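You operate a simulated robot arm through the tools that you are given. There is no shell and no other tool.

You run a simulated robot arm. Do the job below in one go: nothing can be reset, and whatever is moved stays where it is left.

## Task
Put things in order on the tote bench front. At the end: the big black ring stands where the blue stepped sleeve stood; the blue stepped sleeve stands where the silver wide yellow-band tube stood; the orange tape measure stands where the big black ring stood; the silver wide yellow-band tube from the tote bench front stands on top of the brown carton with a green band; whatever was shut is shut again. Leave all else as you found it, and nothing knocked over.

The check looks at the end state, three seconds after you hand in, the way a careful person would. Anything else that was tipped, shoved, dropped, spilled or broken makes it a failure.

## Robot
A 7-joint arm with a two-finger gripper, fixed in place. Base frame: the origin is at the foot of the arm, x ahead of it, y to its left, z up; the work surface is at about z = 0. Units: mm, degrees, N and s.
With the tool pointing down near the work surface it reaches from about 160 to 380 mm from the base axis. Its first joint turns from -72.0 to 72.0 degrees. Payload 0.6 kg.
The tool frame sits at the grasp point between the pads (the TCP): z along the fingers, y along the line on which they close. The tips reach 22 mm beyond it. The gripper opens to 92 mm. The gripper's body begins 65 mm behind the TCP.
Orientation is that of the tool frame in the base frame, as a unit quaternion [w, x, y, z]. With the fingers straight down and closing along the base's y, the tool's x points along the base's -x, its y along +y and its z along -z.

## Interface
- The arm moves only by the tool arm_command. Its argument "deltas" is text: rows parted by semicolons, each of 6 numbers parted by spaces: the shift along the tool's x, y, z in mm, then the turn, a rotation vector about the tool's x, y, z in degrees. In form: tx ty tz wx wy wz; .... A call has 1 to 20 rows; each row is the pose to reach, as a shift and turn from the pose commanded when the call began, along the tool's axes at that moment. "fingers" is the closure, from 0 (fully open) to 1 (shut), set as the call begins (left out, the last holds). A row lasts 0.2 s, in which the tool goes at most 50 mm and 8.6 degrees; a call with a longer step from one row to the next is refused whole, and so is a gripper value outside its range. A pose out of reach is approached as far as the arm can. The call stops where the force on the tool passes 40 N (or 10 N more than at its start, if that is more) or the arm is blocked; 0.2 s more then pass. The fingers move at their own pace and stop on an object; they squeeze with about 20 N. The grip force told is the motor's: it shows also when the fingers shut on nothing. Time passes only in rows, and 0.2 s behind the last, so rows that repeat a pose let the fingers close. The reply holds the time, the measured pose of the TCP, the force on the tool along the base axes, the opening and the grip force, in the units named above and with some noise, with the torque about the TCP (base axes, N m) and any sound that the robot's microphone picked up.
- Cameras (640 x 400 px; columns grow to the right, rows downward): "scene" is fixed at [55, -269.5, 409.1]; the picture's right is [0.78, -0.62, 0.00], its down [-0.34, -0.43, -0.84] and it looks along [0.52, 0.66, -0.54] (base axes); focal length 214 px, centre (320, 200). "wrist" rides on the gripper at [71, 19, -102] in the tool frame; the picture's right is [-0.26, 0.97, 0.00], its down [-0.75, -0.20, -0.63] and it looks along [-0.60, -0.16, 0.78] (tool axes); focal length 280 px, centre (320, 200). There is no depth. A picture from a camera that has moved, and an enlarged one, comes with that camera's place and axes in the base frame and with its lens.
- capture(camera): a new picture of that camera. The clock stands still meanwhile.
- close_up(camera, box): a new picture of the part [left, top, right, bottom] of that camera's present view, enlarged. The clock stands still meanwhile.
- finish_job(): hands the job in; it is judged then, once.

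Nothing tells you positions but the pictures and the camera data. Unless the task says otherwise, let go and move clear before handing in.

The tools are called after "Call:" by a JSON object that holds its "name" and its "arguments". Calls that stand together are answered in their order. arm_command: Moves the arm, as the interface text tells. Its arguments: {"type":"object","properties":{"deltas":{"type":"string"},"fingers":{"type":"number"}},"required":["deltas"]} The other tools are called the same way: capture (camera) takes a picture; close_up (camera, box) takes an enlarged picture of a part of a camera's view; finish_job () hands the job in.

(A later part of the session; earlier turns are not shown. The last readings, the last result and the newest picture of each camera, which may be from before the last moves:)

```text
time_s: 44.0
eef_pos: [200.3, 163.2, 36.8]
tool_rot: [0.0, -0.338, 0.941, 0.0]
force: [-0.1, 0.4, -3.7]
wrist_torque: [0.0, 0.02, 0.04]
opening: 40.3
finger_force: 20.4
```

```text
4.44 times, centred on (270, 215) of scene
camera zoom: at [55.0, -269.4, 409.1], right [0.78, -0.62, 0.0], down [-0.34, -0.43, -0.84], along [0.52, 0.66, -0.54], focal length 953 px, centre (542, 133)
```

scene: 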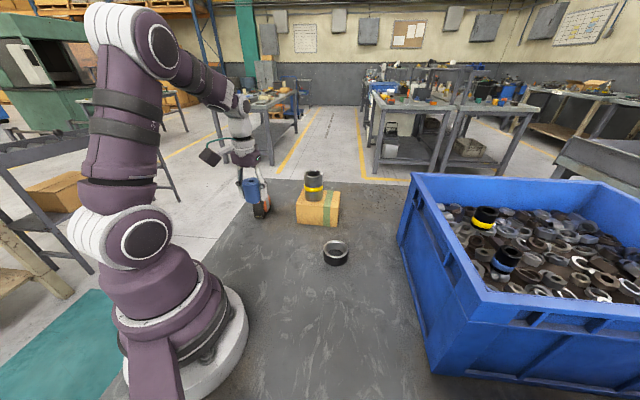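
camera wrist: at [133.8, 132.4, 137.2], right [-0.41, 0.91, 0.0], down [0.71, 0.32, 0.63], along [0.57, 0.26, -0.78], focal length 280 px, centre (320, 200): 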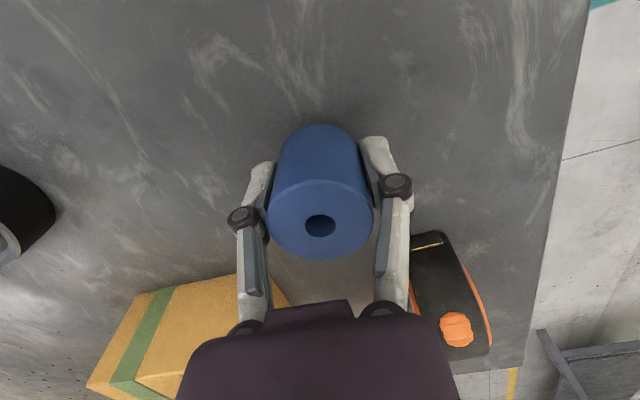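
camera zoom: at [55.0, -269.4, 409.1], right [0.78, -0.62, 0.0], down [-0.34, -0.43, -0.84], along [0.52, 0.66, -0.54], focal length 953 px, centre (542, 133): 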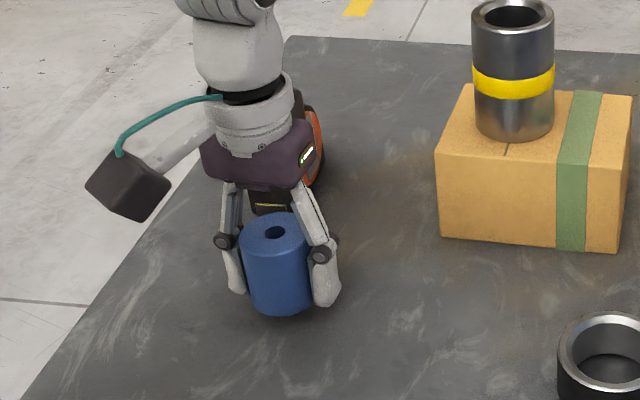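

The pose now reads about 2 mm low in y because the earlier reading hadn't settled. I'll nudge it back and check again.

Call:
{"name": "arm_command", "arguments": {"deltas": "-0.6 0.8 0 0 0 0; -1.2 1.6 0 0 0 0; -1.2 1.6 0 0 0 0; -1.2 1.6 0 0 0 0; -1.2 1.6 0 0 0 0"}}

Call:
{"name": "close_up", "arguments": {"camera": "wrist", "box": [240, 90, 400, 290]}}

```text
time_s: 45.2
eef_pos: [201.7, 165.8, 36.9]
tool_rot: [-0.001, -0.339, 0.941, 0.0]
force: [0.2, 0.4, -2.3]
wrist_torque: [0.01, -0.02, 0.05]
opening: 40.5
finger_force: 19.7
```

```text
2.00 times, centred on (320, 190) of wrist
camera zoom: at [133.5, 135.2, 137.3], right [-0.41, 0.91, 0.0], down [0.71, 0.32, 0.62], along [0.57, 0.26, -0.78], focal length 561 px, centre (320, 220)
```

zoom: 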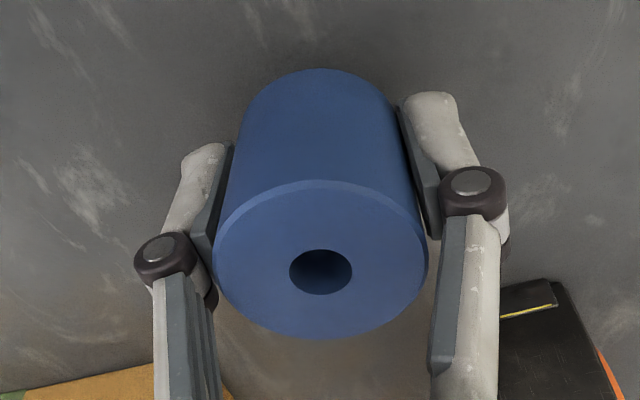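

The position is good, within about 1 mm of the target. I'm lowering the last few millimetres.

Call:
{"name": "arm_command", "arguments": {"deltas": "0 0 2 0 0 0; 0 0 4 0 0 0; 0 0 5 0 0 0; 0 0 6 0 0 0; 0 0 6 0 0 0"}}

```text
time_s: 46.4
eef_pos: [200.4, 165.6, 30.1]
tool_rot: [0.0, -0.339, 0.941, 0.0]
force: [0.2, 0.0, -3.2]
wrist_torque: [-0.01, -0.01, -0.02]
opening: 40.3
finger_force: 20.0
```

Call:
{"name": "arm_command", "arguments": {"deltas": "0 0 0.7 0 0 0; 0 0 1.4 0 0 0; 0 0 1.4 0 0 0"}}

```text
time_s: 47.2
eef_pos: [201.1, 165.7, 28.2]
tool_rot: [0.0, -0.338, 0.941, -0.001]
force: [-0.1, 0.8, -2.3]
wrist_torque: [0.01, -0.01, -0.03]
opening: 40.3
finger_force: 19.8
```

Call:
{"name": "arm_command", "arguments": {"deltas": "0 0 0.5 0 0 0; 0 0 1 0 0 0; 0 0 1 0 0 0"}}

Call:
{"name": "close_up", "arguments": {"camera": "scene", "box": [230, 190, 290, 250]}}

```text
time_s: 48.0
eef_pos: [200.5, 165.5, 29.0]
tool_rot: [0.0, -0.339, 0.941, 0.0]
force: [-3.1, -0.9, 15.1]
wrist_torque: [-0.01, 0.04, -0.09]
opening: 40.7
finger_force: 20.0
```

```text
6.67 times, centred on (260, 220) of scene
camera zoom: at [55.0, -269.5, 409.1], right [0.78, -0.62, 0.0], down [-0.34, -0.43, -0.84], along [0.52, 0.66, -0.54], focal length 1430 px, centre (720, 67)
```

zoom: 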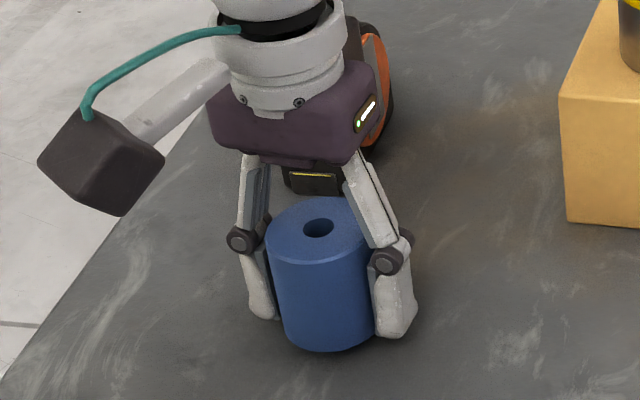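

The sleeve has touched down. I'm easing off slightly, releasing and then rising.

Call:
{"name": "arm_command", "arguments": {"deltas": "0 0 -0.4 0 0 0; 0 0 -0.8 0 0 0; 0 0 -0.8 0 0 0"}}

Call:
{"name": "arm_command", "arguments": {"deltas": "0 0 0 0 0 0; 0 0 0 0 0 0; 0 0 0 0 0 0; 0 0 0 0 0 0; 0 0 0 0 0 0", "fingers": 0}}

Call:
{"name": "arm_command", "arguments": {"deltas": "0 0 -5 0 0 0; 0 0 -15 0 0 0; 0 0 -30 0 0 0; 0 0 -48 0 0 0; 0 0 -68 0 0 0; 0 0 -90 0 0 0; 0 0 -112 0 0 0; 0 0 -135 0 0 0; 0 0 -155 0 0 0; 0 0 -155 0 0 0; 0 0 -155 0 0 0"}}

Call:
{"name": "capture", "arguments": {"camera": "wrist"}}

Call:
{"name": "close_up", "arguments": {"camera": "scene", "box": [230, 170, 390, 270]}}

```text
time_s: 48.8
eef_pos: [201.5, 165.8, 28.0]
tool_rot: [0.0, -0.339, 0.941, 0.0]
force: [0.2, 0.5, -3.2]
wrist_torque: [0.04, 0.0, -0.03]
opening: 40.3
finger_force: 20.0
```

```text
time_s: 50.0
eef_pos: [201.8, 165.7, 29.1]
tool_rot: [0.0, -0.34, 0.941, 0.0]
force: [-0.1, 1.2, -0.1]
wrist_torque: [-0.02, -0.01, -0.04]
opening: 91.9
finger_force: 0.1
```

```text
time_s: 52.4
eef_pos: [200.7, 165.4, 184.4]
tool_rot: [0.0, -0.338, 0.941, 0.0]
force: [0.3, 0.4, -0.5]
wrist_torque: [-0.02, 0.01, -0.01]
opening: 92.1
finger_force: 0.0
```

```text
taken
camera wrist: at [133.4, 135.4, 286.3], right [-0.41, 0.91, 0.0], down [0.71, 0.32, 0.62], along [0.57, 0.26, -0.78], focal length 280 px, centre (320, 200)
```

wrist: 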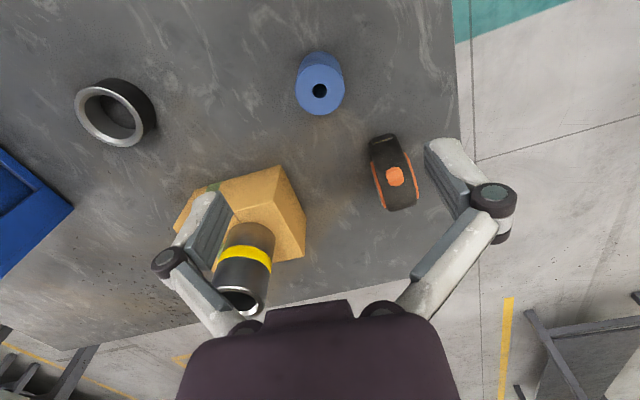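

```text
4.00 times, centred on (310, 220) of scene
camera zoom: at [55.0, -269.5, 409.1], right [0.78, -0.62, 0.0], down [-0.34, -0.43, -0.84], along [0.52, 0.66, -0.54], focal length 858 px, centre (360, 120)
```

zoom: 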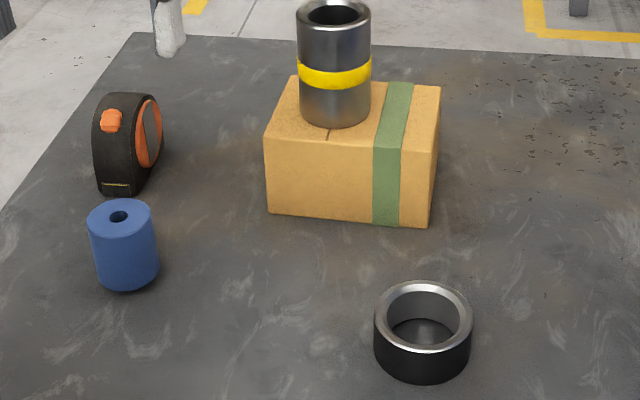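

The sleeve is standing at (201,166). Next I'm moving to hover above the black ring.

Call:
{"name": "arm_command", "arguments": {"deltas": "2 -20.2 3 0 0 4; 4 -40.4 6 0 0 8; 6.1 -60.7 9 0 0 12; 8.1 -80.9 12 0 0 16; 10.2 -101.1 15 0 0 20; 12.2 -121.4 18 0 0 24; 14.2 -141.6 21 0 0 28; 16.2 -161.8 24 0 0 32; 18.3 -182 27 0 0 36; 20.3 -202.3 30 0 0 40; 20.3 -202.3 30 0 0 40; 20.3 -202.3 30 0 0 40; 20.3 -202.3 30 0 0 40"}}

Call:
{"name": "capture", "arguments": {"camera": "wrist"}}

Call:
{"name": "close_up", "arguments": {"camera": "wrist", "box": [260, 0, 400, 120]}}

```text
time_s: 55.2
eef_pos: [314.0, -2.7, 152.6]
tool_rot: [0.0, 0.003, 1.0, 0.0]
force: [0.7, 0.4, 0.4]
wrist_torque: [-0.01, 0.01, 0.0]
opening: 91.8
finger_force: 0.0
```

```text
taken
camera wrist: at [242.2, 16.8, 254.3], right [0.27, 0.96, 0.0], down [0.75, -0.21, 0.63], along [0.6, -0.17, -0.78], focal length 280 px, centre (320, 200)
```

wrist: 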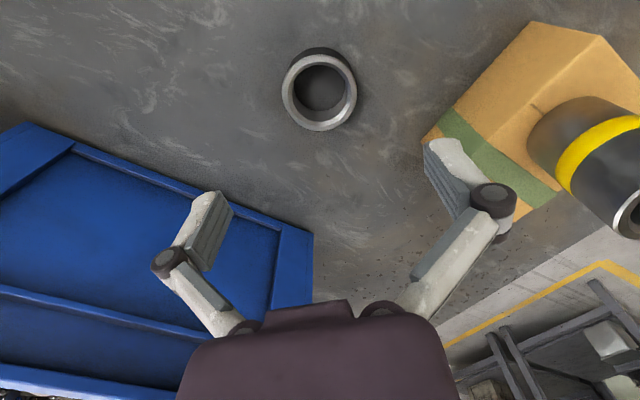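

```text
3.33 times, centred on (330, 60) of wrist
camera zoom: at [242.2, 16.8, 254.3], right [0.27, 0.96, 0.0], down [0.75, -0.21, 0.63], along [0.6, -0.17, -0.78], focal length 935 px, centre (287, 667)
```

zoom: 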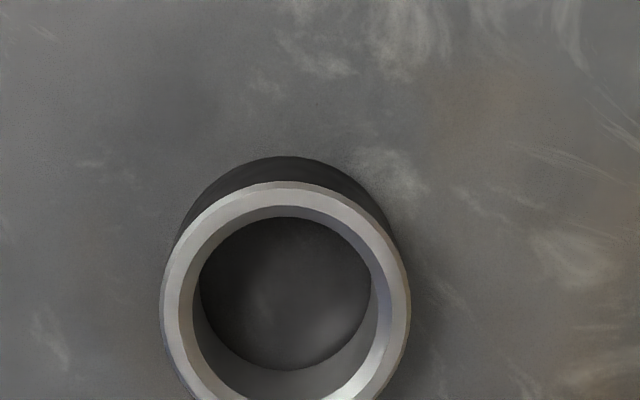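

The ring centre is at about (314,-3.3), almost directly under the tool. I'm going down around it to z≈27.

Call:
{"name": "arm_command", "arguments": {"deltas": "-0.4 -0.6 16 0 0 0; -0.4 -0.6 34 0 0 0; -0.4 -0.6 52 0 0 0; -0.4 -0.6 70 0 0 0; -0.4 -0.6 88 0 0 0; -0.4 -0.6 104 0 0 0; -0.4 -0.6 116 0 0 0; -0.4 -0.6 123 0 0 0; -0.4 -0.6 125.5 0 0 0; -0.4 -0.6 125.5 0 0 0"}}

Call:
{"name": "capture", "arguments": {"camera": "wrist"}}

Call:
{"name": "close_up", "arguments": {"camera": "scene", "box": [280, 200, 400, 290]}}

```text
time_s: 57.4
eef_pos: [314.8, -3.9, 27.9]
tool_rot: [-0.001, 0.003, 1.0, 0.001]
force: [0.3, -0.2, -1.0]
wrist_torque: [-0.02, 0.01, 0.02]
opening: 91.8
finger_force: 0.1
```

```text
taken
camera wrist: at [243.0, 15.4, 129.8], right [0.27, 0.96, 0.0], down [0.75, -0.21, 0.63], along [0.6, -0.17, -0.78], focal length 280 px, centre (320, 200)
```

wrist: 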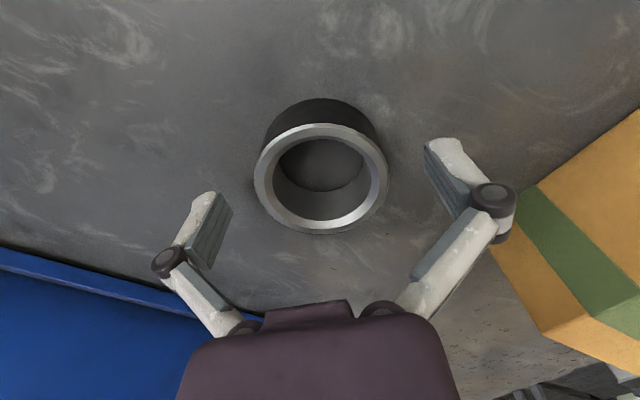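

```text
4.44 times, centred on (340, 245) of scene
camera zoom: at [55.0, -269.5, 409.1], right [0.78, -0.62, 0.0], down [-0.34, -0.43, -0.84], along [0.52, 0.66, -0.54], focal length 953 px, centre (231, 0)
```

zoom: 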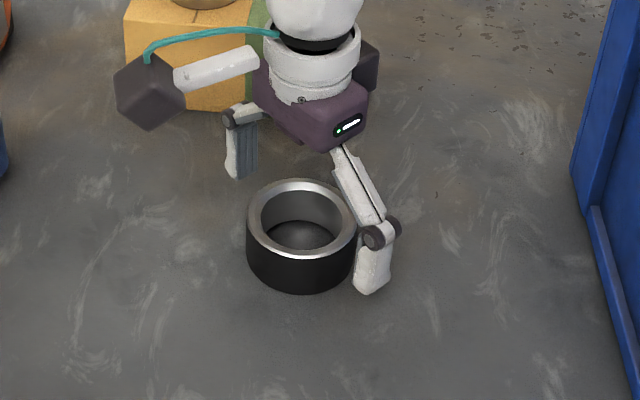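

The ring is centred between the fingers, so I'm closing.

Call:
{"name": "arm_command", "arguments": {"deltas": "0 0 0 0 0 0; 0 0 0 0 0 0; 0 0 0 0 0 0; 0 0 0 0 0 0; 0 0 0 0 0 0", "fingers": 1}}

Call:
{"name": "capture", "arguments": {"camera": "wrist"}}

```text
time_s: 58.6
eef_pos: [313.9, -4.0, 28.8]
tool_rot: [0.0, 0.003, 1.0, 0.0]
force: [-0.5, 1.8, 9.4]
wrist_torque: [-0.02, 0.02, 0.07]
opening: 59.4
finger_force: 20.1
```

```text
taken
camera wrist: at [243.1, 15.4, 130.0], right [0.27, 0.96, 0.0], down [0.75, -0.21, 0.63], along [0.6, -0.17, -0.78], focal length 280 px, centre (320, 200)
```

wrist: 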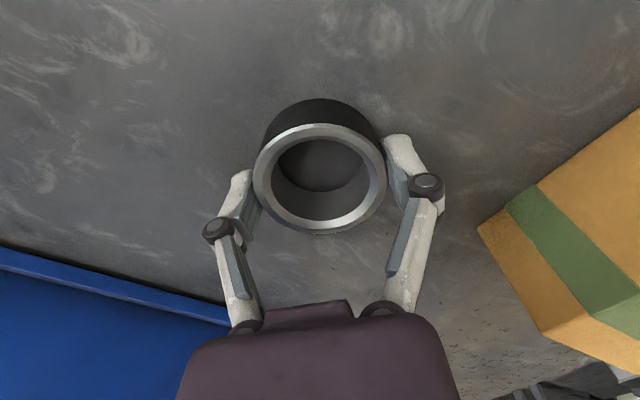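

The ring is gripped at 59.4 mm. I'm lifting it straight up.

Call:
{"name": "arm_command", "arguments": {"deltas": "0 0 -3 0 0 0; 0 0 -10 0 0 0; 0 0 -24 0 0 0; 0 0 -42 0 0 0; 0 0 -62 0 0 0; 0 0 -82 0 0 0; 0 0 -100 0 0 0; 0 0 -100 0 0 0"}}

Call:
{"name": "capture", "arguments": {"camera": "wrist"}}

Call:
{"name": "capture", "arguments": {"camera": "scene"}}

```text
time_s: 60.4
eef_pos: [313.9, -3.1, 127.6]
tool_rot: [0.0, 0.003, 1.0, 0.0]
force: [-1.1, -0.1, -1.2]
wrist_torque: [-0.03, -0.02, 0.01]
opening: 59.7
finger_force: 20.0
```

```text
taken
camera wrist: at [243.3, 15.8, 230.1], right [0.27, 0.96, 0.0], down [0.75, -0.21, 0.63], along [0.6, -0.17, -0.78], focal length 280 px, centre (320, 200)
```

wrist: 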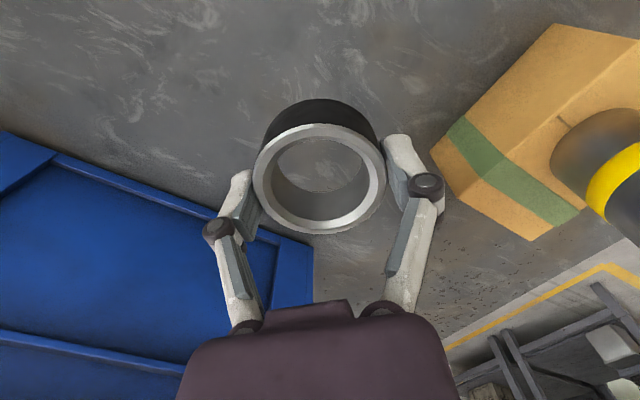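

```text
taken
```

scene: 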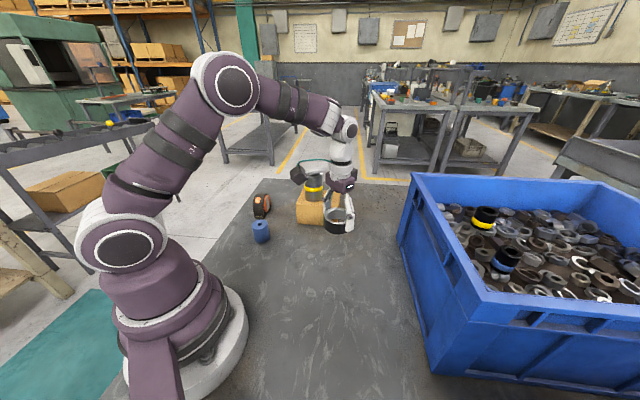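

The ring is held securely. I'm carrying it to above the sleeve's old spot at (145.1,-145.3).

Call:
{"name": "arm_command", "arguments": {"deltas": "14 -11.9 0 0 0 3.7; 28 -23.8 0 0 0 7.4; 42 -35.6 0 0 0 11.2; 56.1 -47.5 0 0 0 14.9; 70.1 -59.4 0 0 0 18.6; 84.1 -71.3 0 0 0 22.3; 98.1 -83.2 0 0 0 26; 112.1 -95.1 0 0 0 29.8; 126.1 -107 0 0 0 33.5; 140.2 -118.8 0 0 0 37.2; 154.2 -130.7 0 0 0 41; 168.2 -142.6 0 0 0 44.7; 168.2 -142.6 0 0 0 44.7; 168.2 -142.6 0 0 0 44.7; 168.2 -142.6 0 0 0 44.7; 168.2 -142.6 0 0 0 44.7"}}

Call:
{"name": "capture", "arguments": {"camera": "wrist"}}

Call:
{"name": "capture", "arguments": {"camera": "scene"}}

```text
time_s: 63.8
eef_pos: [146.5, -147.0, 127.5]
tool_rot: [-0.001, 0.384, 0.924, 0.0]
force: [-0.9, -0.2, -1.3]
wrist_torque: [0.01, 0.02, 0.01]
opening: 59.5
finger_force: 20.1
```

```text
taken
camera wrist: at [108.8, -82.3, 229.4], right [0.87, 0.5, 0.0], down [0.39, -0.68, 0.63], along [0.31, -0.54, -0.78], focal length 280 px, centre (320, 200)
```

wrist: 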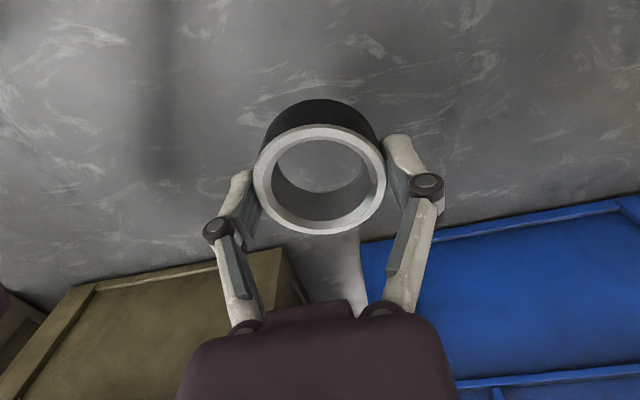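

```text
taken
```

scene: 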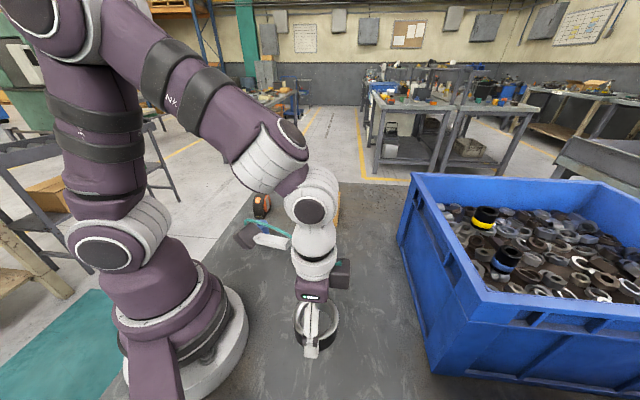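

I'm about 1 mm off the target. I'll correct that and lower to just above the table.

Call:
{"name": "arm_command", "arguments": {"deltas": "1.1 -0.3 8 0 0 0; 1.1 -0.3 24 0 0 0; 1.1 -0.3 42 0 0 0; 1.1 -0.3 60 0 0 0; 1.1 -0.3 76 0 0 0; 1.1 -0.3 88 0 0 0; 1.1 -0.3 93 0 0 0; 1.1 -0.3 93 0 0 0; 1.1 -0.3 93 0 0 0"}}

Call:
{"name": "capture", "arguments": {"camera": "wrist"}}

```text
time_s: 65.8
eef_pos: [144.4, -144.6, 36.4]
tool_rot: [0.0, 0.384, 0.923, -0.001]
force: [-0.1, -0.2, -1.4]
wrist_torque: [0.02, 0.01, -0.02]
opening: 59.7
finger_force: 19.8
```

```text
taken
camera wrist: at [107.0, -81.4, 137.3], right [0.87, 0.5, 0.0], down [0.39, -0.68, 0.63], along [0.31, -0.54, -0.78], focal length 280 px, centre (320, 200)
```

wrist: 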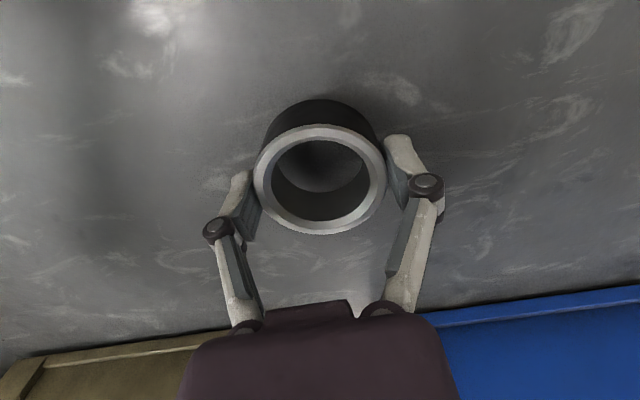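

I'm nudging outward 0.7 mm and lowering further, slowly near contact.

Call:
{"name": "arm_command", "arguments": {"deltas": "-0.7 0 2 0 0 0; -0.7 0 4 0 0 0; -0.7 0 5.5 0 0 0; -0.7 0 6.5 0 0 0; -0.7 0 6.5 0 0 0"}}

Call:
{"name": "arm_command", "arguments": {"deltas": "0 0 0.5 0 0 0; 0 0 1 0 0 0; 0 0 1 0 0 0"}}

```text
time_s: 67.0
eef_pos: [144.8, -146.0, 28.7]
tool_rot: [0.0, 0.384, 0.924, 0.001]
force: [0.0, 0.6, -0.8]
wrist_torque: [0.01, -0.02, -0.03]
opening: 59.6
finger_force: 20.4
```

```text
time_s: 67.8
eef_pos: [144.5, -144.3, 27.3]
tool_rot: [0.0, 0.383, 0.924, 0.0]
force: [-1.1, 0.7, 14.2]
wrist_torque: [0.03, -0.01, 0.05]
opening: 59.7
finger_force: 19.7
```

The ring has touched down. I'm easing off, releasing and rising.

Call:
{"name": "arm_command", "arguments": {"deltas": "0 0 -0.4 0 0 0; 0 0 -0.7 0 0 0; 0 0 -0.7 0 0 0"}}

Call:
{"name": "arm_command", "arguments": {"deltas": "0 0 0 0 0 0; 0 0 0 0 0 0; 0 0 0 0 0 0; 0 0 0 0 0 0; 0 0 0 0 0 0", "fingers": 0}}

Call:
{"name": "arm_command", "arguments": {"deltas": "0 0 -5 0 0 0; 0 0 -15 0 0 0; 0 0 -30 0 0 0; 0 0 -50 0 0 0; 0 0 -72 0 0 0; 0 0 -96 0 0 0; 0 0 -120 0 0 0; 0 0 -145 0 0 0; 0 0 -165 0 0 0; 0 0 -165 0 0 0; 0 0 -165 0 0 0"}}

Call:
{"name": "capture", "arguments": {"camera": "wrist"}}

Call:
{"name": "capture", "arguments": {"camera": "scene"}}

```text
time_s: 68.6
eef_pos: [144.1, -145.5, 27.9]
tool_rot: [0.0, 0.383, 0.924, 0.0]
force: [0.7, -0.3, -1.0]
wrist_torque: [0.03, -0.02, -0.03]
opening: 59.5
finger_force: 20.2
```

```text
time_s: 69.8
eef_pos: [144.7, -145.4, 28.4]
tool_rot: [0.0, 0.383, 0.924, 0.0]
force: [0.1, 0.4, 0.2]
wrist_torque: [-0.01, 0.02, 0.04]
opening: 92.2
finger_force: 0.1
```

```text
time_s: 72.2
eef_pos: [145.1, -145.2, 192.0]
tool_rot: [0.0, 0.384, 0.923, 0.0]
force: [-0.6, 0.2, -0.5]
wrist_torque: [-0.02, 0.02, -0.03]
opening: 92.0
finger_force: 0.0
```

```text
taken
camera wrist: at [108.3, -81.3, 294.5], right [0.87, 0.5, 0.0], down [0.39, -0.68, 0.63], along [0.31, -0.54, -0.78], focal length 280 px, centre (320, 200)
```

wrist: 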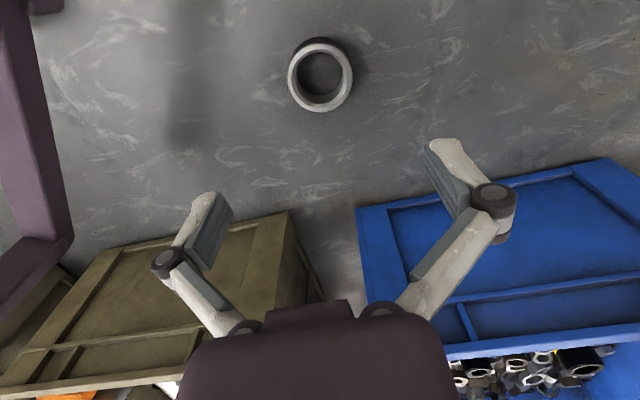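

```text
taken
```

scene: 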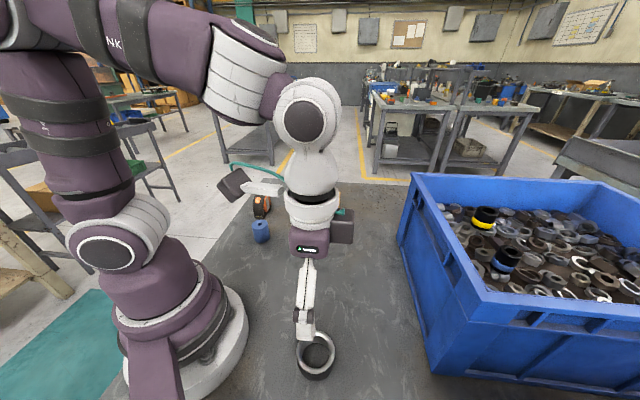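

The ring is in place and standing flat. Now I'm swinging round to hover near the tape measure and measure it up close.

Call:
{"name": "arm_command", "arguments": {"deltas": "5.3 20.3 0 0 0 -5.63; 10.6 40.7 0 0 0 -11.25; 15.9 61 0 0 0 -16.88; 21.2 81.3 0 0 0 -22.5; 26.5 101.6 0 0 0 -28.1; 31.8 122 0 0 0 -33.75; 37.1 142.3 0 0 0 -39.4; 42.4 162.6 0 0 0 -45; 59.2 180.1 -1 0 0 -49.6; 76.1 197.7 -2 0 0 -54.2; 92.9 215.2 -3 0 0 -58.8; 109.7 232.8 -4 0 0 -63.4; 126.6 250.3 -5 0 0 -68; 143.4 267.8 -6 0 0 -72.6; 160.2 285.4 -7 0 0 -77.2; 177 302.9 -8 0 0 -81.8; 193.9 320.5 -8 0 0 -86.4; 210.7 338 -8 0 0 -91; 210.7 338 -8 0 0 -91; 210.7 338 -8 0 0 -91"}}

Call:
{"name": "capture", "arguments": {"camera": "wrist"}}

Call:
{"name": "capture", "arguments": {"camera": "scene"}}

```text
time_s: 76.4
eef_pos: [236.4, 241.2, 201.6]
tool_rot: [0.0, -0.39, 0.921, 0.0]
force: [0.3, -0.2, 0.5]
wrist_torque: [0.03, -0.03, -0.01]
opening: 92.2
finger_force: 0.1
```

```text
taken
camera wrist: at [172.1, 204.0, 303.1], right [-0.51, 0.86, 0.0], down [0.67, 0.4, 0.63], along [0.54, 0.32, -0.78], focal length 280 px, centre (320, 200)
```

wrist: 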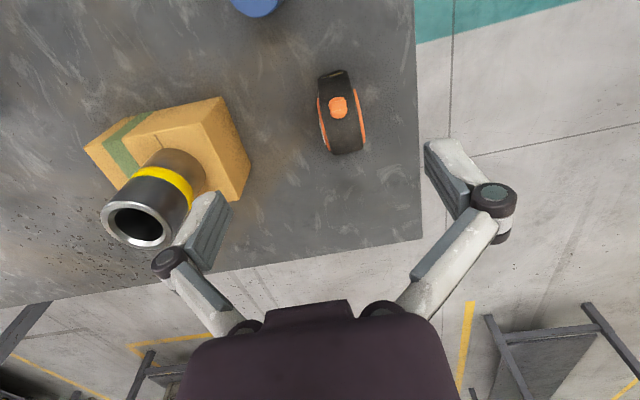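

```text
taken
```

scene: 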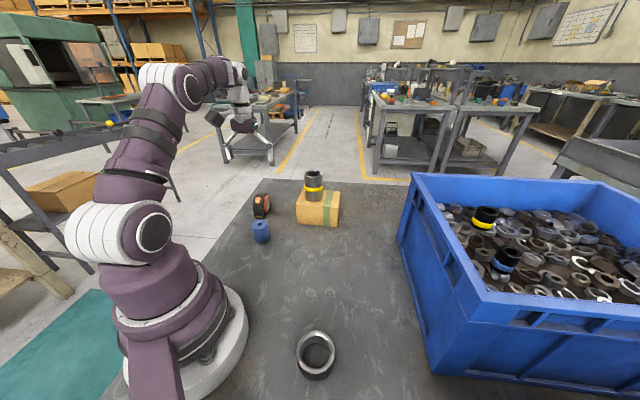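

Call:
{"name": "close_up", "arguments": {"camera": "wrist", "box": [285, 55, 405, 175]}}

Call:
{"name": "close_up", "arguments": {"camera": "scene", "box": [240, 180, 290, 230]}}

Call:
{"name": "close_up", "arguments": {"camera": "scene", "box": [270, 310, 370, 390]}}

```text
3.33 times, centred on (345, 115) of wrist
camera zoom: at [172.1, 204.0, 303.1], right [-0.51, 0.86, 0.0], down [0.67, 0.4, 0.63], along [0.54, 0.32, -0.78], focal length 935 px, centre (237, 483)
```

zoom: 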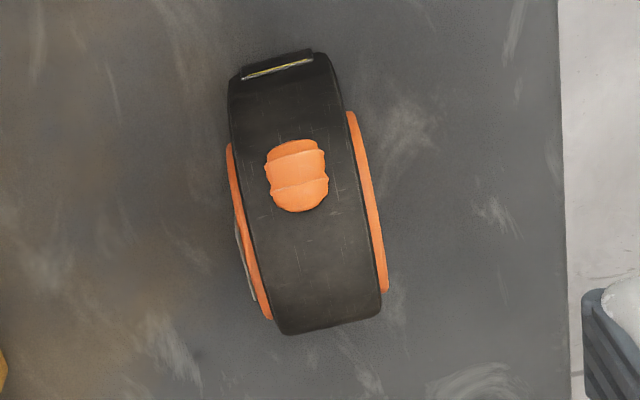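

```text
8.00 times, centred on (265, 205) of scene
camera zoom: at [55.0, -269.4, 409.1], right [0.78, -0.62, 0.0], down [-0.34, -0.43, -0.84], along [0.52, 0.66, -0.54], focal length 1716 px, centre (760, 160)
```

zoom: 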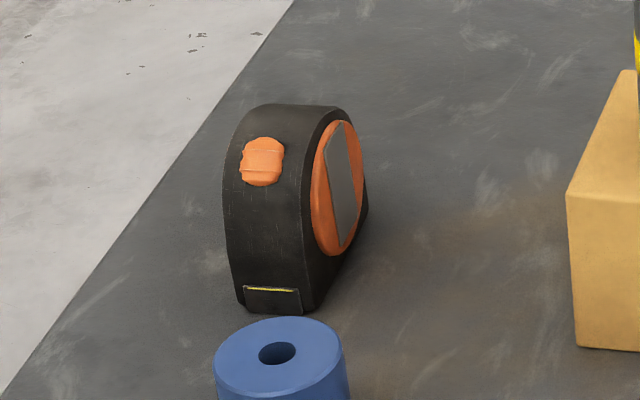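

```text
5.00 times, centred on (320, 350) of scene
camera zoom: at [55.0, -269.4, 409.1], right [0.78, -0.62, 0.0], down [-0.34, -0.43, -0.84], along [0.52, 0.66, -0.54], focal length 1072 px, centre (320, -550)
```

zoom: 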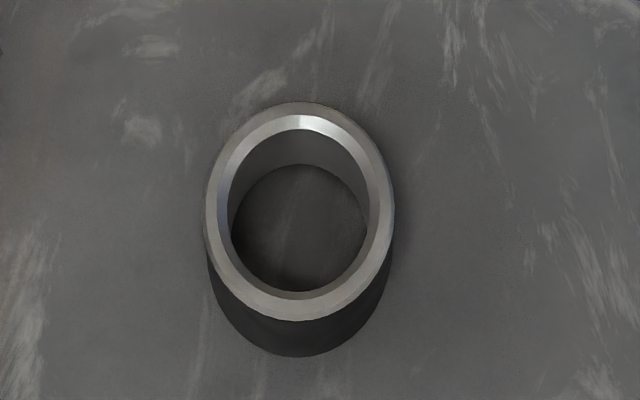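

The tape centre is at (260,282), its length axis is at about 46°, and it's about 37 mm across its discs. I'll hover over it with a 15° outward tilt, which gives the extra reach I need.

Call:
{"name": "arm_command", "arguments": {"deltas": "-8.1 2 10.2 0 -3 0; -16.2 4 20.4 0 -6 0; -24.3 6 30.6 0 -9 0; -32.4 8 40.8 0 -12 0; -40.5 10 51 0 -15 0; -40.5 10 51 0 -15 0; -40.5 10 51 0 -15 0; -40.5 10 51 0 -15 0"}}

Call:
{"name": "capture", "arguments": {"camera": "wrist"}}

Call:
{"name": "capture", "arguments": {"camera": "scene"}}

```text
time_s: 78.2
eef_pos: [257.7, 277.9, 150.9]
tool_rot: [0.12, -0.387, 0.913, 0.051]
force: [0.3, -0.4, -0.2]
wrist_torque: [-0.01, -0.01, 0.0]
opening: 91.9
finger_force: 0.0
```

```text
taken
camera wrist: at [177.5, 223.2, 230.8], right [-0.52, 0.85, 0.07], down [0.54, 0.26, 0.8], along [0.66, 0.45, -0.6], focal length 280 px, centre (320, 200)
```

wrist: 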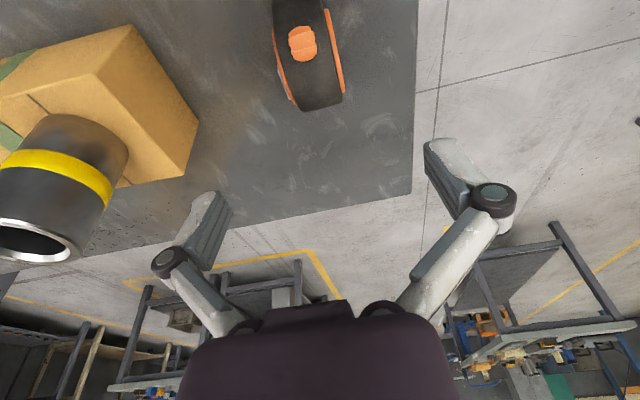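

```text
taken
```

scene: 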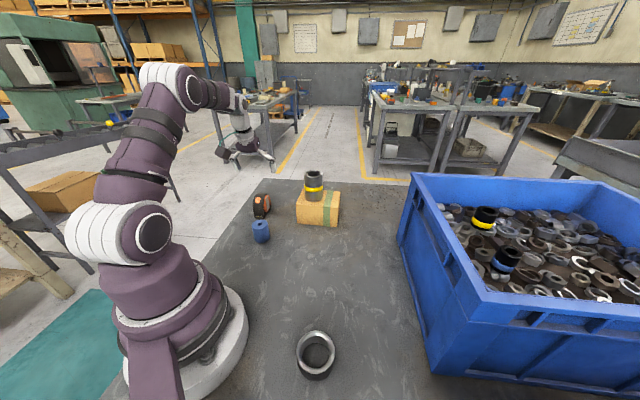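

I'm over the tape. I'll go down partway and check the alignment before straddling it.

Call:
{"name": "arm_command", "arguments": {"deltas": "2.6 0 9.7 0 0 0; 5.2 0 19.3 0 0 0; 7.8 0 29 0 0 0; 10.4 0 38.6 0 0 0; 12.9 0 48.3 0 0 0; 12.9 0 48.3 0 0 0; 12.9 0 48.3 0 0 0"}}

Call:
{"name": "capture", "arguments": {"camera": "wrist"}}

Call:
{"name": "close_up", "arguments": {"camera": "scene", "box": [200, 140, 320, 240]}}

```text
time_s: 79.8
eef_pos: [256.3, 278.0, 100.2]
tool_rot: [0.12, -0.386, 0.913, 0.051]
force: [0.6, -0.2, -0.5]
wrist_torque: [0.01, -0.03, 0.03]
opening: 92.0
finger_force: 0.1
```

```text
taken
camera wrist: at [176.3, 223.8, 179.5], right [-0.52, 0.85, 0.07], down [0.54, 0.26, 0.8], along [0.66, 0.45, -0.6], focal length 280 px, centre (320, 200)
```

wrist: 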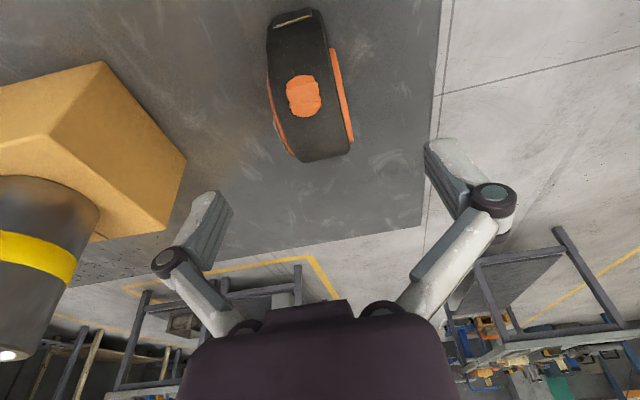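

```text
4.00 times, centred on (260, 190) of scene
camera zoom: at [55.0, -269.5, 409.1], right [0.78, -0.62, 0.0], down [-0.34, -0.43, -0.84], along [0.52, 0.66, -0.54], focal length 858 px, centre (560, 240)
```

zoom: 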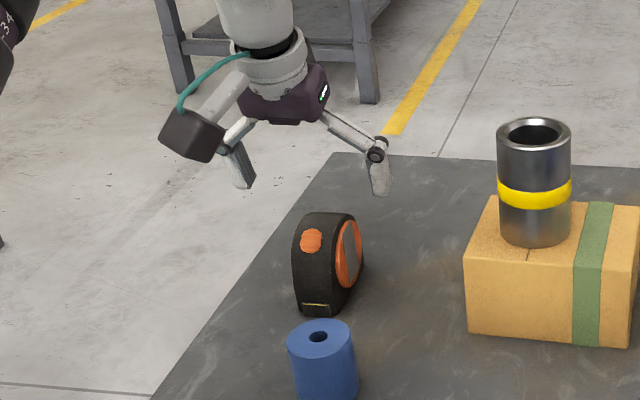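

The alignment is nearly right. I'll shift 2 mm sideways and 4 mm outward, turn by 2°, and then go down to z≈36 around the tape.

Call:
{"name": "arm_command", "arguments": {"deltas": "-3.9 -2 1 0.52 0 1.93; -3.9 -2 1 0.52 0 1.93; -1.3 -2 10.7 0.52 0 1.93; 1.3 -2 20.3 0.52 0 1.93; 3.9 -2 30 0.52 0 1.93; 6.5 -2 39.6 0.52 0 1.93; 9 -2 49.3 0.52 0 1.93; 11.1 -2 57 0.52 0 1.93; 12.7 -2 62.8 0.52 0 1.93; 12.7 -2 62.8 0.52 0 1.93; 12.7 -2 62.8 0.52 0 1.93"}}

Call:
{"name": "capture", "arguments": {"camera": "wrist"}}

Call:
{"name": "close_up", "arguments": {"camera": "scene", "box": [200, 160, 320, 250]}}

```text
time_s: 82.2
eef_pos: [262.1, 280.2, 36.5]
tool_rot: [0.121, -0.371, 0.92, 0.05]
force: [-0.4, -0.7, 0.3]
wrist_torque: [-0.02, -0.05, 0.0]
opening: 91.8
finger_force: 0.1
```

```text
taken
camera wrist: at [179.0, 227.8, 116.0], right [-0.49, 0.87, 0.07], down [0.55, 0.25, 0.8], along [0.68, 0.43, -0.6], focal length 280 px, centre (320, 200)
```

wrist: 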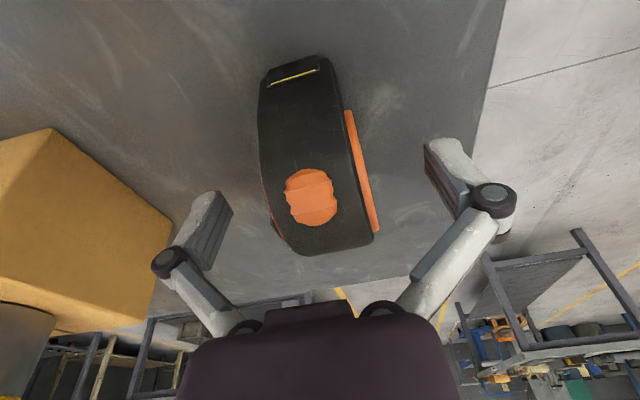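

```text
4.44 times, centred on (260, 205) of scene
camera zoom: at [55.0, -269.5, 409.1], right [0.78, -0.62, 0.0], down [-0.34, -0.43, -0.84], along [0.52, 0.66, -0.54], focal length 953 px, centre (587, 178)
```

zoom: 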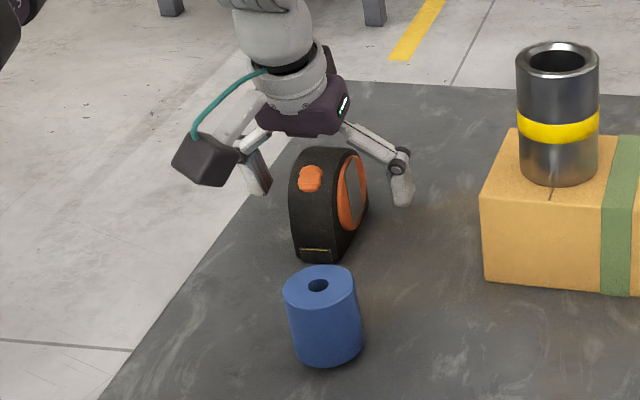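

The fingers straddle the tape with clearance on both sides, so I'm closing.

Call:
{"name": "arm_command", "arguments": {"deltas": "0 0 0 0 0 0; 0 0 0 0 0 0; 0 0 0 0 0 0; 0 0 0 0 0 0; 0 0 0 0 0 0; 0 0 0 0 0 0", "fingers": 1}}

Call:
{"name": "capture", "arguments": {"camera": "wrist"}}

Call:
{"name": "close_up", "arguments": {"camera": "scene", "box": [200, 160, 320, 250]}}

```text
time_s: 83.6
eef_pos: [261.1, 281.6, 35.8]
tool_rot: [0.121, -0.371, 0.919, 0.049]
force: [-3.4, 0.8, 9.3]
wrist_torque: [-0.06, 0.16, -0.02]
opening: 31.7
finger_force: 20.1
```

```text
taken
camera wrist: at [179.0, 227.9, 116.2], right [-0.49, 0.87, 0.07], down [0.55, 0.24, 0.8], along [0.68, 0.43, -0.6], focal length 280 px, centre (320, 200)
```

wrist: 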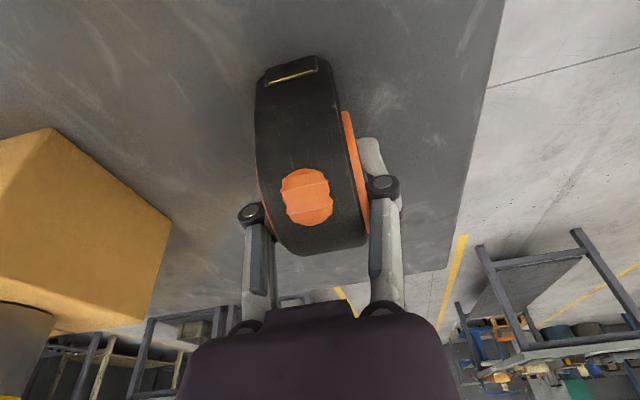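

```text
4.44 times, centred on (260, 205) of scene
camera zoom: at [55.0, -269.5, 409.1], right [0.78, -0.62, 0.0], down [-0.34, -0.43, -0.84], along [0.52, 0.66, -0.54], focal length 953 px, centre (587, 178)
```

zoom: 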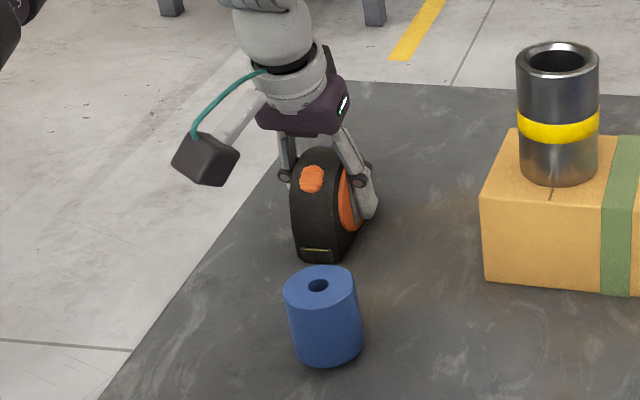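

The tape is gripped at 31.7 mm. I'm lifting it slowly.

Call:
{"name": "arm_command", "arguments": {"deltas": "-0.8 0 -2.9 0 0 0; -2.6 0 -9.7 0 0 0; -5.2 0 -19.3 0 0 0; -9.1 0 -33.8 0 0 0; -14.2 0 -53.1 0 0 0; -19.4 0 -72.4 0 0 0; -24.6 0 -91.8 0 0 0; -28.5 0 -106.2 0 0 0; -28.5 0 -106.2 0 0 0; -28.5 0 -106.2 0 0 0"}}

Call:
{"name": "capture", "arguments": {"camera": "wrist"}}

Call:
{"name": "close_up", "arguments": {"camera": "scene", "box": [190, 120, 350, 250]}}

```text
time_s: 85.8
eef_pos: [260.0, 280.0, 145.9]
tool_rot: [0.121, -0.371, 0.919, 0.048]
force: [-0.7, -0.4, -2.9]
wrist_torque: [-0.01, 0.0, 0.0]
opening: 31.8
finger_force: 19.7
```

```text
taken
camera wrist: at [177.2, 228.3, 225.8], right [-0.49, 0.87, 0.07], down [0.55, 0.25, 0.8], along [0.68, 0.43, -0.6], focal length 280 px, centre (320, 200)
```

wrist: 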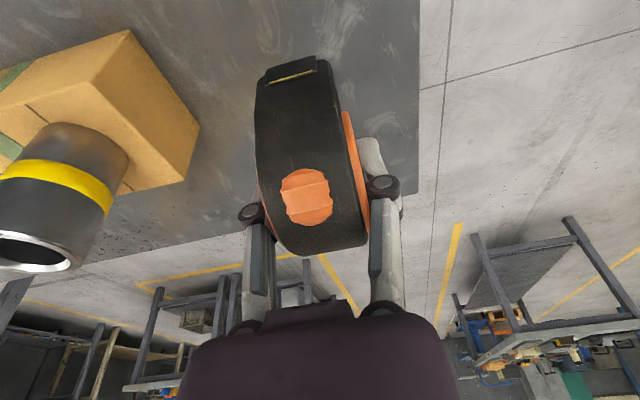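

```text
3.08 times, centred on (270, 185) of scene
camera zoom: at [55.0, -269.4, 409.1], right [0.78, -0.62, 0.0], down [-0.34, -0.43, -0.84], along [0.52, 0.66, -0.54], focal length 660 px, centre (474, 246)
```

zoom: 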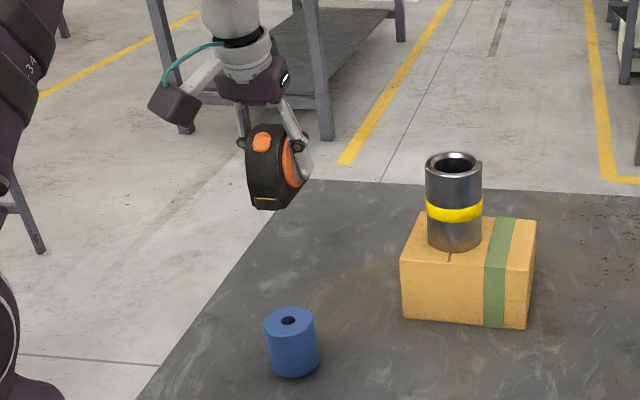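

The tape hangs steady. I'm carrying it in an arc at about 315 mm radius to the ring's old spot, with its bottom kept more than 100 mm above the bench.

Call:
{"name": "arm_command", "arguments": {"deltas": "13.6 -3.8 -4.4 0.06 0 0.22; 27.1 -7.6 -8.8 0.12 0 0.44; 40.7 -11.4 -13.2 0.17 0 0.65; 54.2 -15.2 -17.6 0.23 0 0.87; 59.1 -32.7 -18.9 1.01 0 3.77; 64 -50.3 -20.2 1.78 0 6.66; 68.9 -67.8 -21.5 2.56 0 9.56; 73.7 -85.3 -22.9 3.34 0 12.46; 78.6 -102.9 -24.2 4.12 0 15.36; 83.5 -120.4 -25.5 4.89 0 18.25; 88.4 -137.9 -26.8 5.67 0 21.15; 97.8 -152.5 -29.3 6.51 0 24.28; 107.1 -167.1 -31.8 7.35 0 27.42; 116.5 -181.7 -34.3 8.19 0 30.55; 125.8 -196.2 -36.9 9.03 0 33.68; 135.2 -210.8 -39.4 9.87 0 36.82; 144.5 -225.4 -41.9 10.7 0 39.95; 153.9 -240 -44.4 11.54 0 43.08; 153.9 -240 -44.4 11.54 0 43.08; 153.9 -240 -44.4 11.54 0 43.08"}}

Call:
{"name": "capture", "arguments": {"camera": "wrist"}}

Call:
{"name": "capture", "arguments": {"camera": "scene"}}

```text
time_s: 90.0
eef_pos: [311.4, -5.1, 151.2]
tool_rot: [0.13, 0.006, 0.991, -0.001]
force: [0.4, -0.2, -2.9]
wrist_torque: [0.0, 0.0, 0.01]
opening: 31.7
finger_force: 20.0
```

```text
taken
camera wrist: at [216.6, 15.8, 231.1], right [0.27, 0.96, 0.07], down [0.56, -0.21, 0.8], along [0.78, -0.17, -0.6], focal length 280 px, centre (320, 200)
```

wrist: 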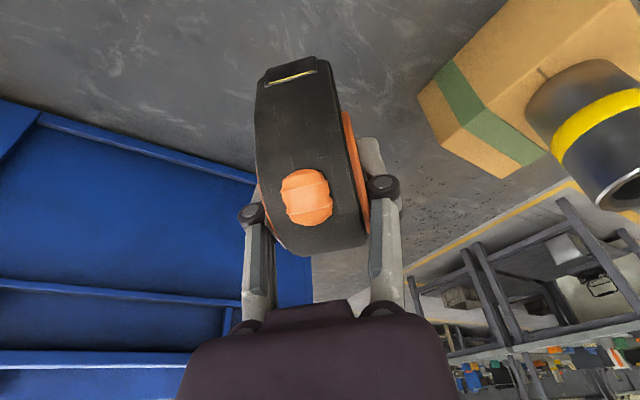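

```text
taken
```

scene: 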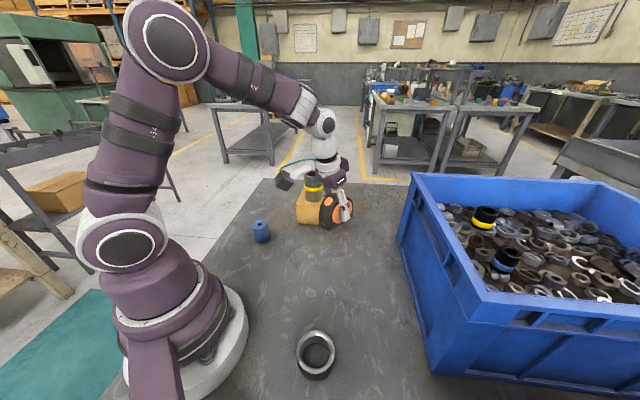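

The tape is above the ring's old spot. I'm lowering it to a few millimetres above the bench with a small outward correction.

Call:
{"name": "arm_command", "arguments": {"deltas": "0.2 0.6 8.2 0 0 0; 4.3 0.6 23.7 0 0 0; 9 0.6 41.1 0 0 0; 13.6 0.6 58.5 0 0 0; 17.8 0.6 73.9 0 0 0; 21.4 0.6 87.4 0 0 0; 24 0.6 97.1 0 0 0; 25.5 0.6 102.9 0 0 0; 25.5 0.6 102.9 0 0 0; 25.5 0.6 102.9 0 0 0"}}

Call:
{"name": "capture", "arguments": {"camera": "wrist"}}

Call:
{"name": "close_up", "arguments": {"camera": "scene", "box": [280, 200, 400, 280]}}

```text
time_s: 92.2
eef_pos: [313.2, -3.1, 44.3]
tool_rot: [0.131, 0.007, 0.991, -0.001]
force: [-0.1, 0.0, -2.2]
wrist_torque: [-0.02, -0.02, 0.0]
opening: 31.6
finger_force: 20.1
```

```text
taken
camera wrist: at [218.5, 17.3, 123.6], right [0.26, 0.96, 0.07], down [0.56, -0.21, 0.8], along [0.78, -0.17, -0.6], focal length 280 px, centre (320, 200)
```

wrist: 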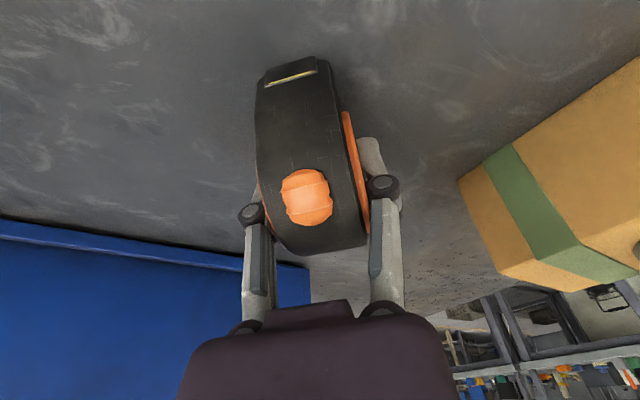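

```text
5.00 times, centred on (340, 240) of scene
camera zoom: at [55.0, -269.5, 409.1], right [0.78, -0.62, 0.0], down [-0.34, -0.43, -0.84], along [0.52, 0.66, -0.54], focal length 1072 px, centre (220, 0)
```

zoom: 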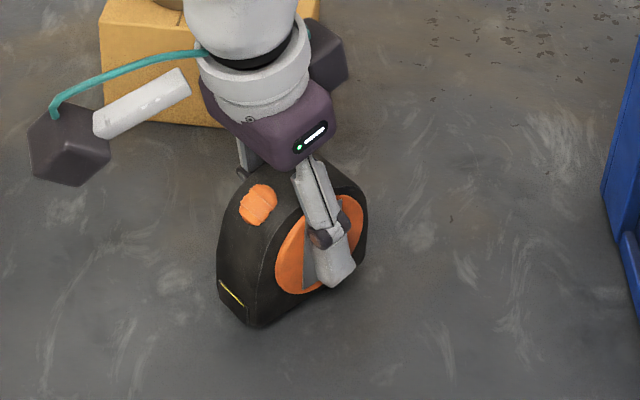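

It's about 7 mm above the bench. I'm lowering slowly now.

Call:
{"name": "arm_command", "arguments": {"deltas": "0.5 0 1.9 0 0 0; 1 0 3.9 0 0 0; 1.4 0 5.3 0 0 0; 1.4 0 5.3 0 0 0; 1.4 0 5.3 0 0 0"}}

Call:
{"name": "arm_command", "arguments": {"deltas": "0.13 0 0.5 0 0 0; 0.26 0 1 0 0 0; 0.26 0 1 0 0 0"}}

```text
time_s: 93.4
eef_pos: [314.7, -3.8, 38.8]
tool_rot: [0.13, 0.006, 0.992, -0.001]
force: [-0.5, 0.7, -1.4]
wrist_torque: [0.01, 0.0, -0.04]
opening: 31.9
finger_force: 19.6
```

```text
time_s: 94.2
eef_pos: [314.0, -3.0, 37.0]
tool_rot: [0.131, 0.006, 0.991, -0.001]
force: [0.8, 0.0, -2.3]
wrist_torque: [0.01, 0.01, 0.03]
opening: 31.5
finger_force: 19.7
```

Call:
{"name": "arm_command", "arguments": {"deltas": "0.13 0 0.5 0 0 0; 0.2 0 0.8 0 0 0; 0.2 0 0.8 0 0 0"}}

```text
time_s: 95.0
eef_pos: [313.7, -2.7, 36.3]
tool_rot: [0.131, 0.006, 0.991, -0.002]
force: [-2.9, -1.7, 17.9]
wrist_torque: [-0.06, 0.03, 0.0]
opening: 32.0
finger_force: 20.0
```

The tape has touched down. I'm easing off, then releasing.

Call:
{"name": "arm_command", "arguments": {"deltas": "-0.1 0 -0.4 0 0 0; -0.17 0 -0.65 0 0 0; -0.17 0 -0.65 0 0 0"}}

Call:
{"name": "arm_command", "arguments": {"deltas": "0 0 0 0 0 0; 0 0 0 0 0 0; 0 0 0 0 0 0; 0 0 0 0 0 0; 0 0 0 0 0 0; 0 0 0 0 0 0", "fingers": 0}}

Call:
{"name": "capture", "arguments": {"camera": "wrist"}}

Call:
{"name": "close_up", "arguments": {"camera": "scene", "box": [280, 200, 400, 280]}}

```text
time_s: 95.8
eef_pos: [313.8, -4.1, 35.7]
tool_rot: [0.13, 0.006, 0.991, -0.001]
force: [-0.2, 0.0, -2.1]
wrist_torque: [0.01, -0.01, 0.01]
opening: 31.6
finger_force: 19.9
```

```text
time_s: 97.2
eef_pos: [313.9, -4.7, 37.3]
tool_rot: [0.13, 0.006, 0.991, 0.0]
force: [-0.6, -0.3, 0.3]
wrist_torque: [-0.02, 0.0, -0.02]
opening: 92.1
finger_force: 0.0
```

```text
taken
camera wrist: at [218.8, 16.8, 116.4], right [0.26, 0.96, 0.07], down [0.56, -0.21, 0.8], along [0.78, -0.17, -0.6], focal length 280 px, centre (320, 200)
```

wrist: 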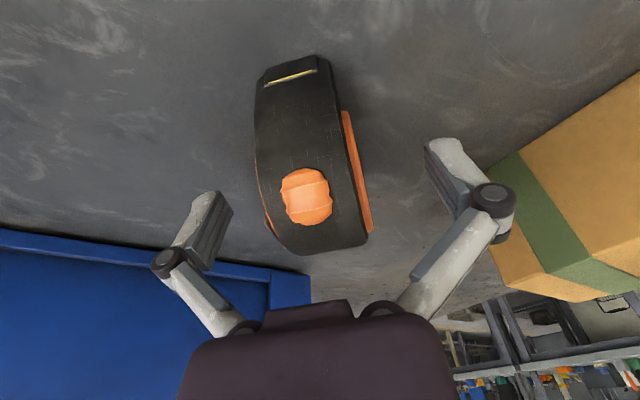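

```text
5.00 times, centred on (340, 240) of scene
camera zoom: at [55.0, -269.5, 409.1], right [0.78, -0.62, 0.0], down [-0.34, -0.43, -0.84], along [0.52, 0.66, -0.54], focal length 1072 px, centre (220, 0)
```

zoom: 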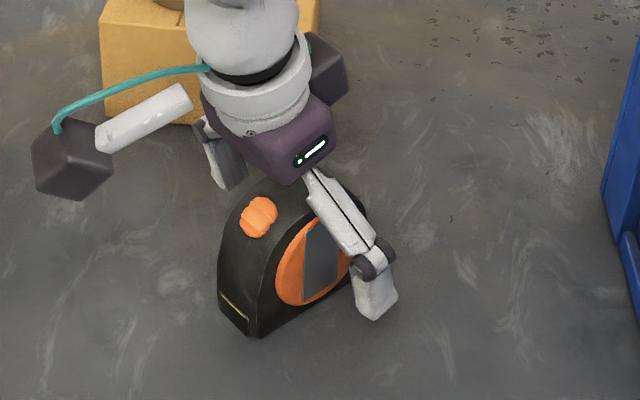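

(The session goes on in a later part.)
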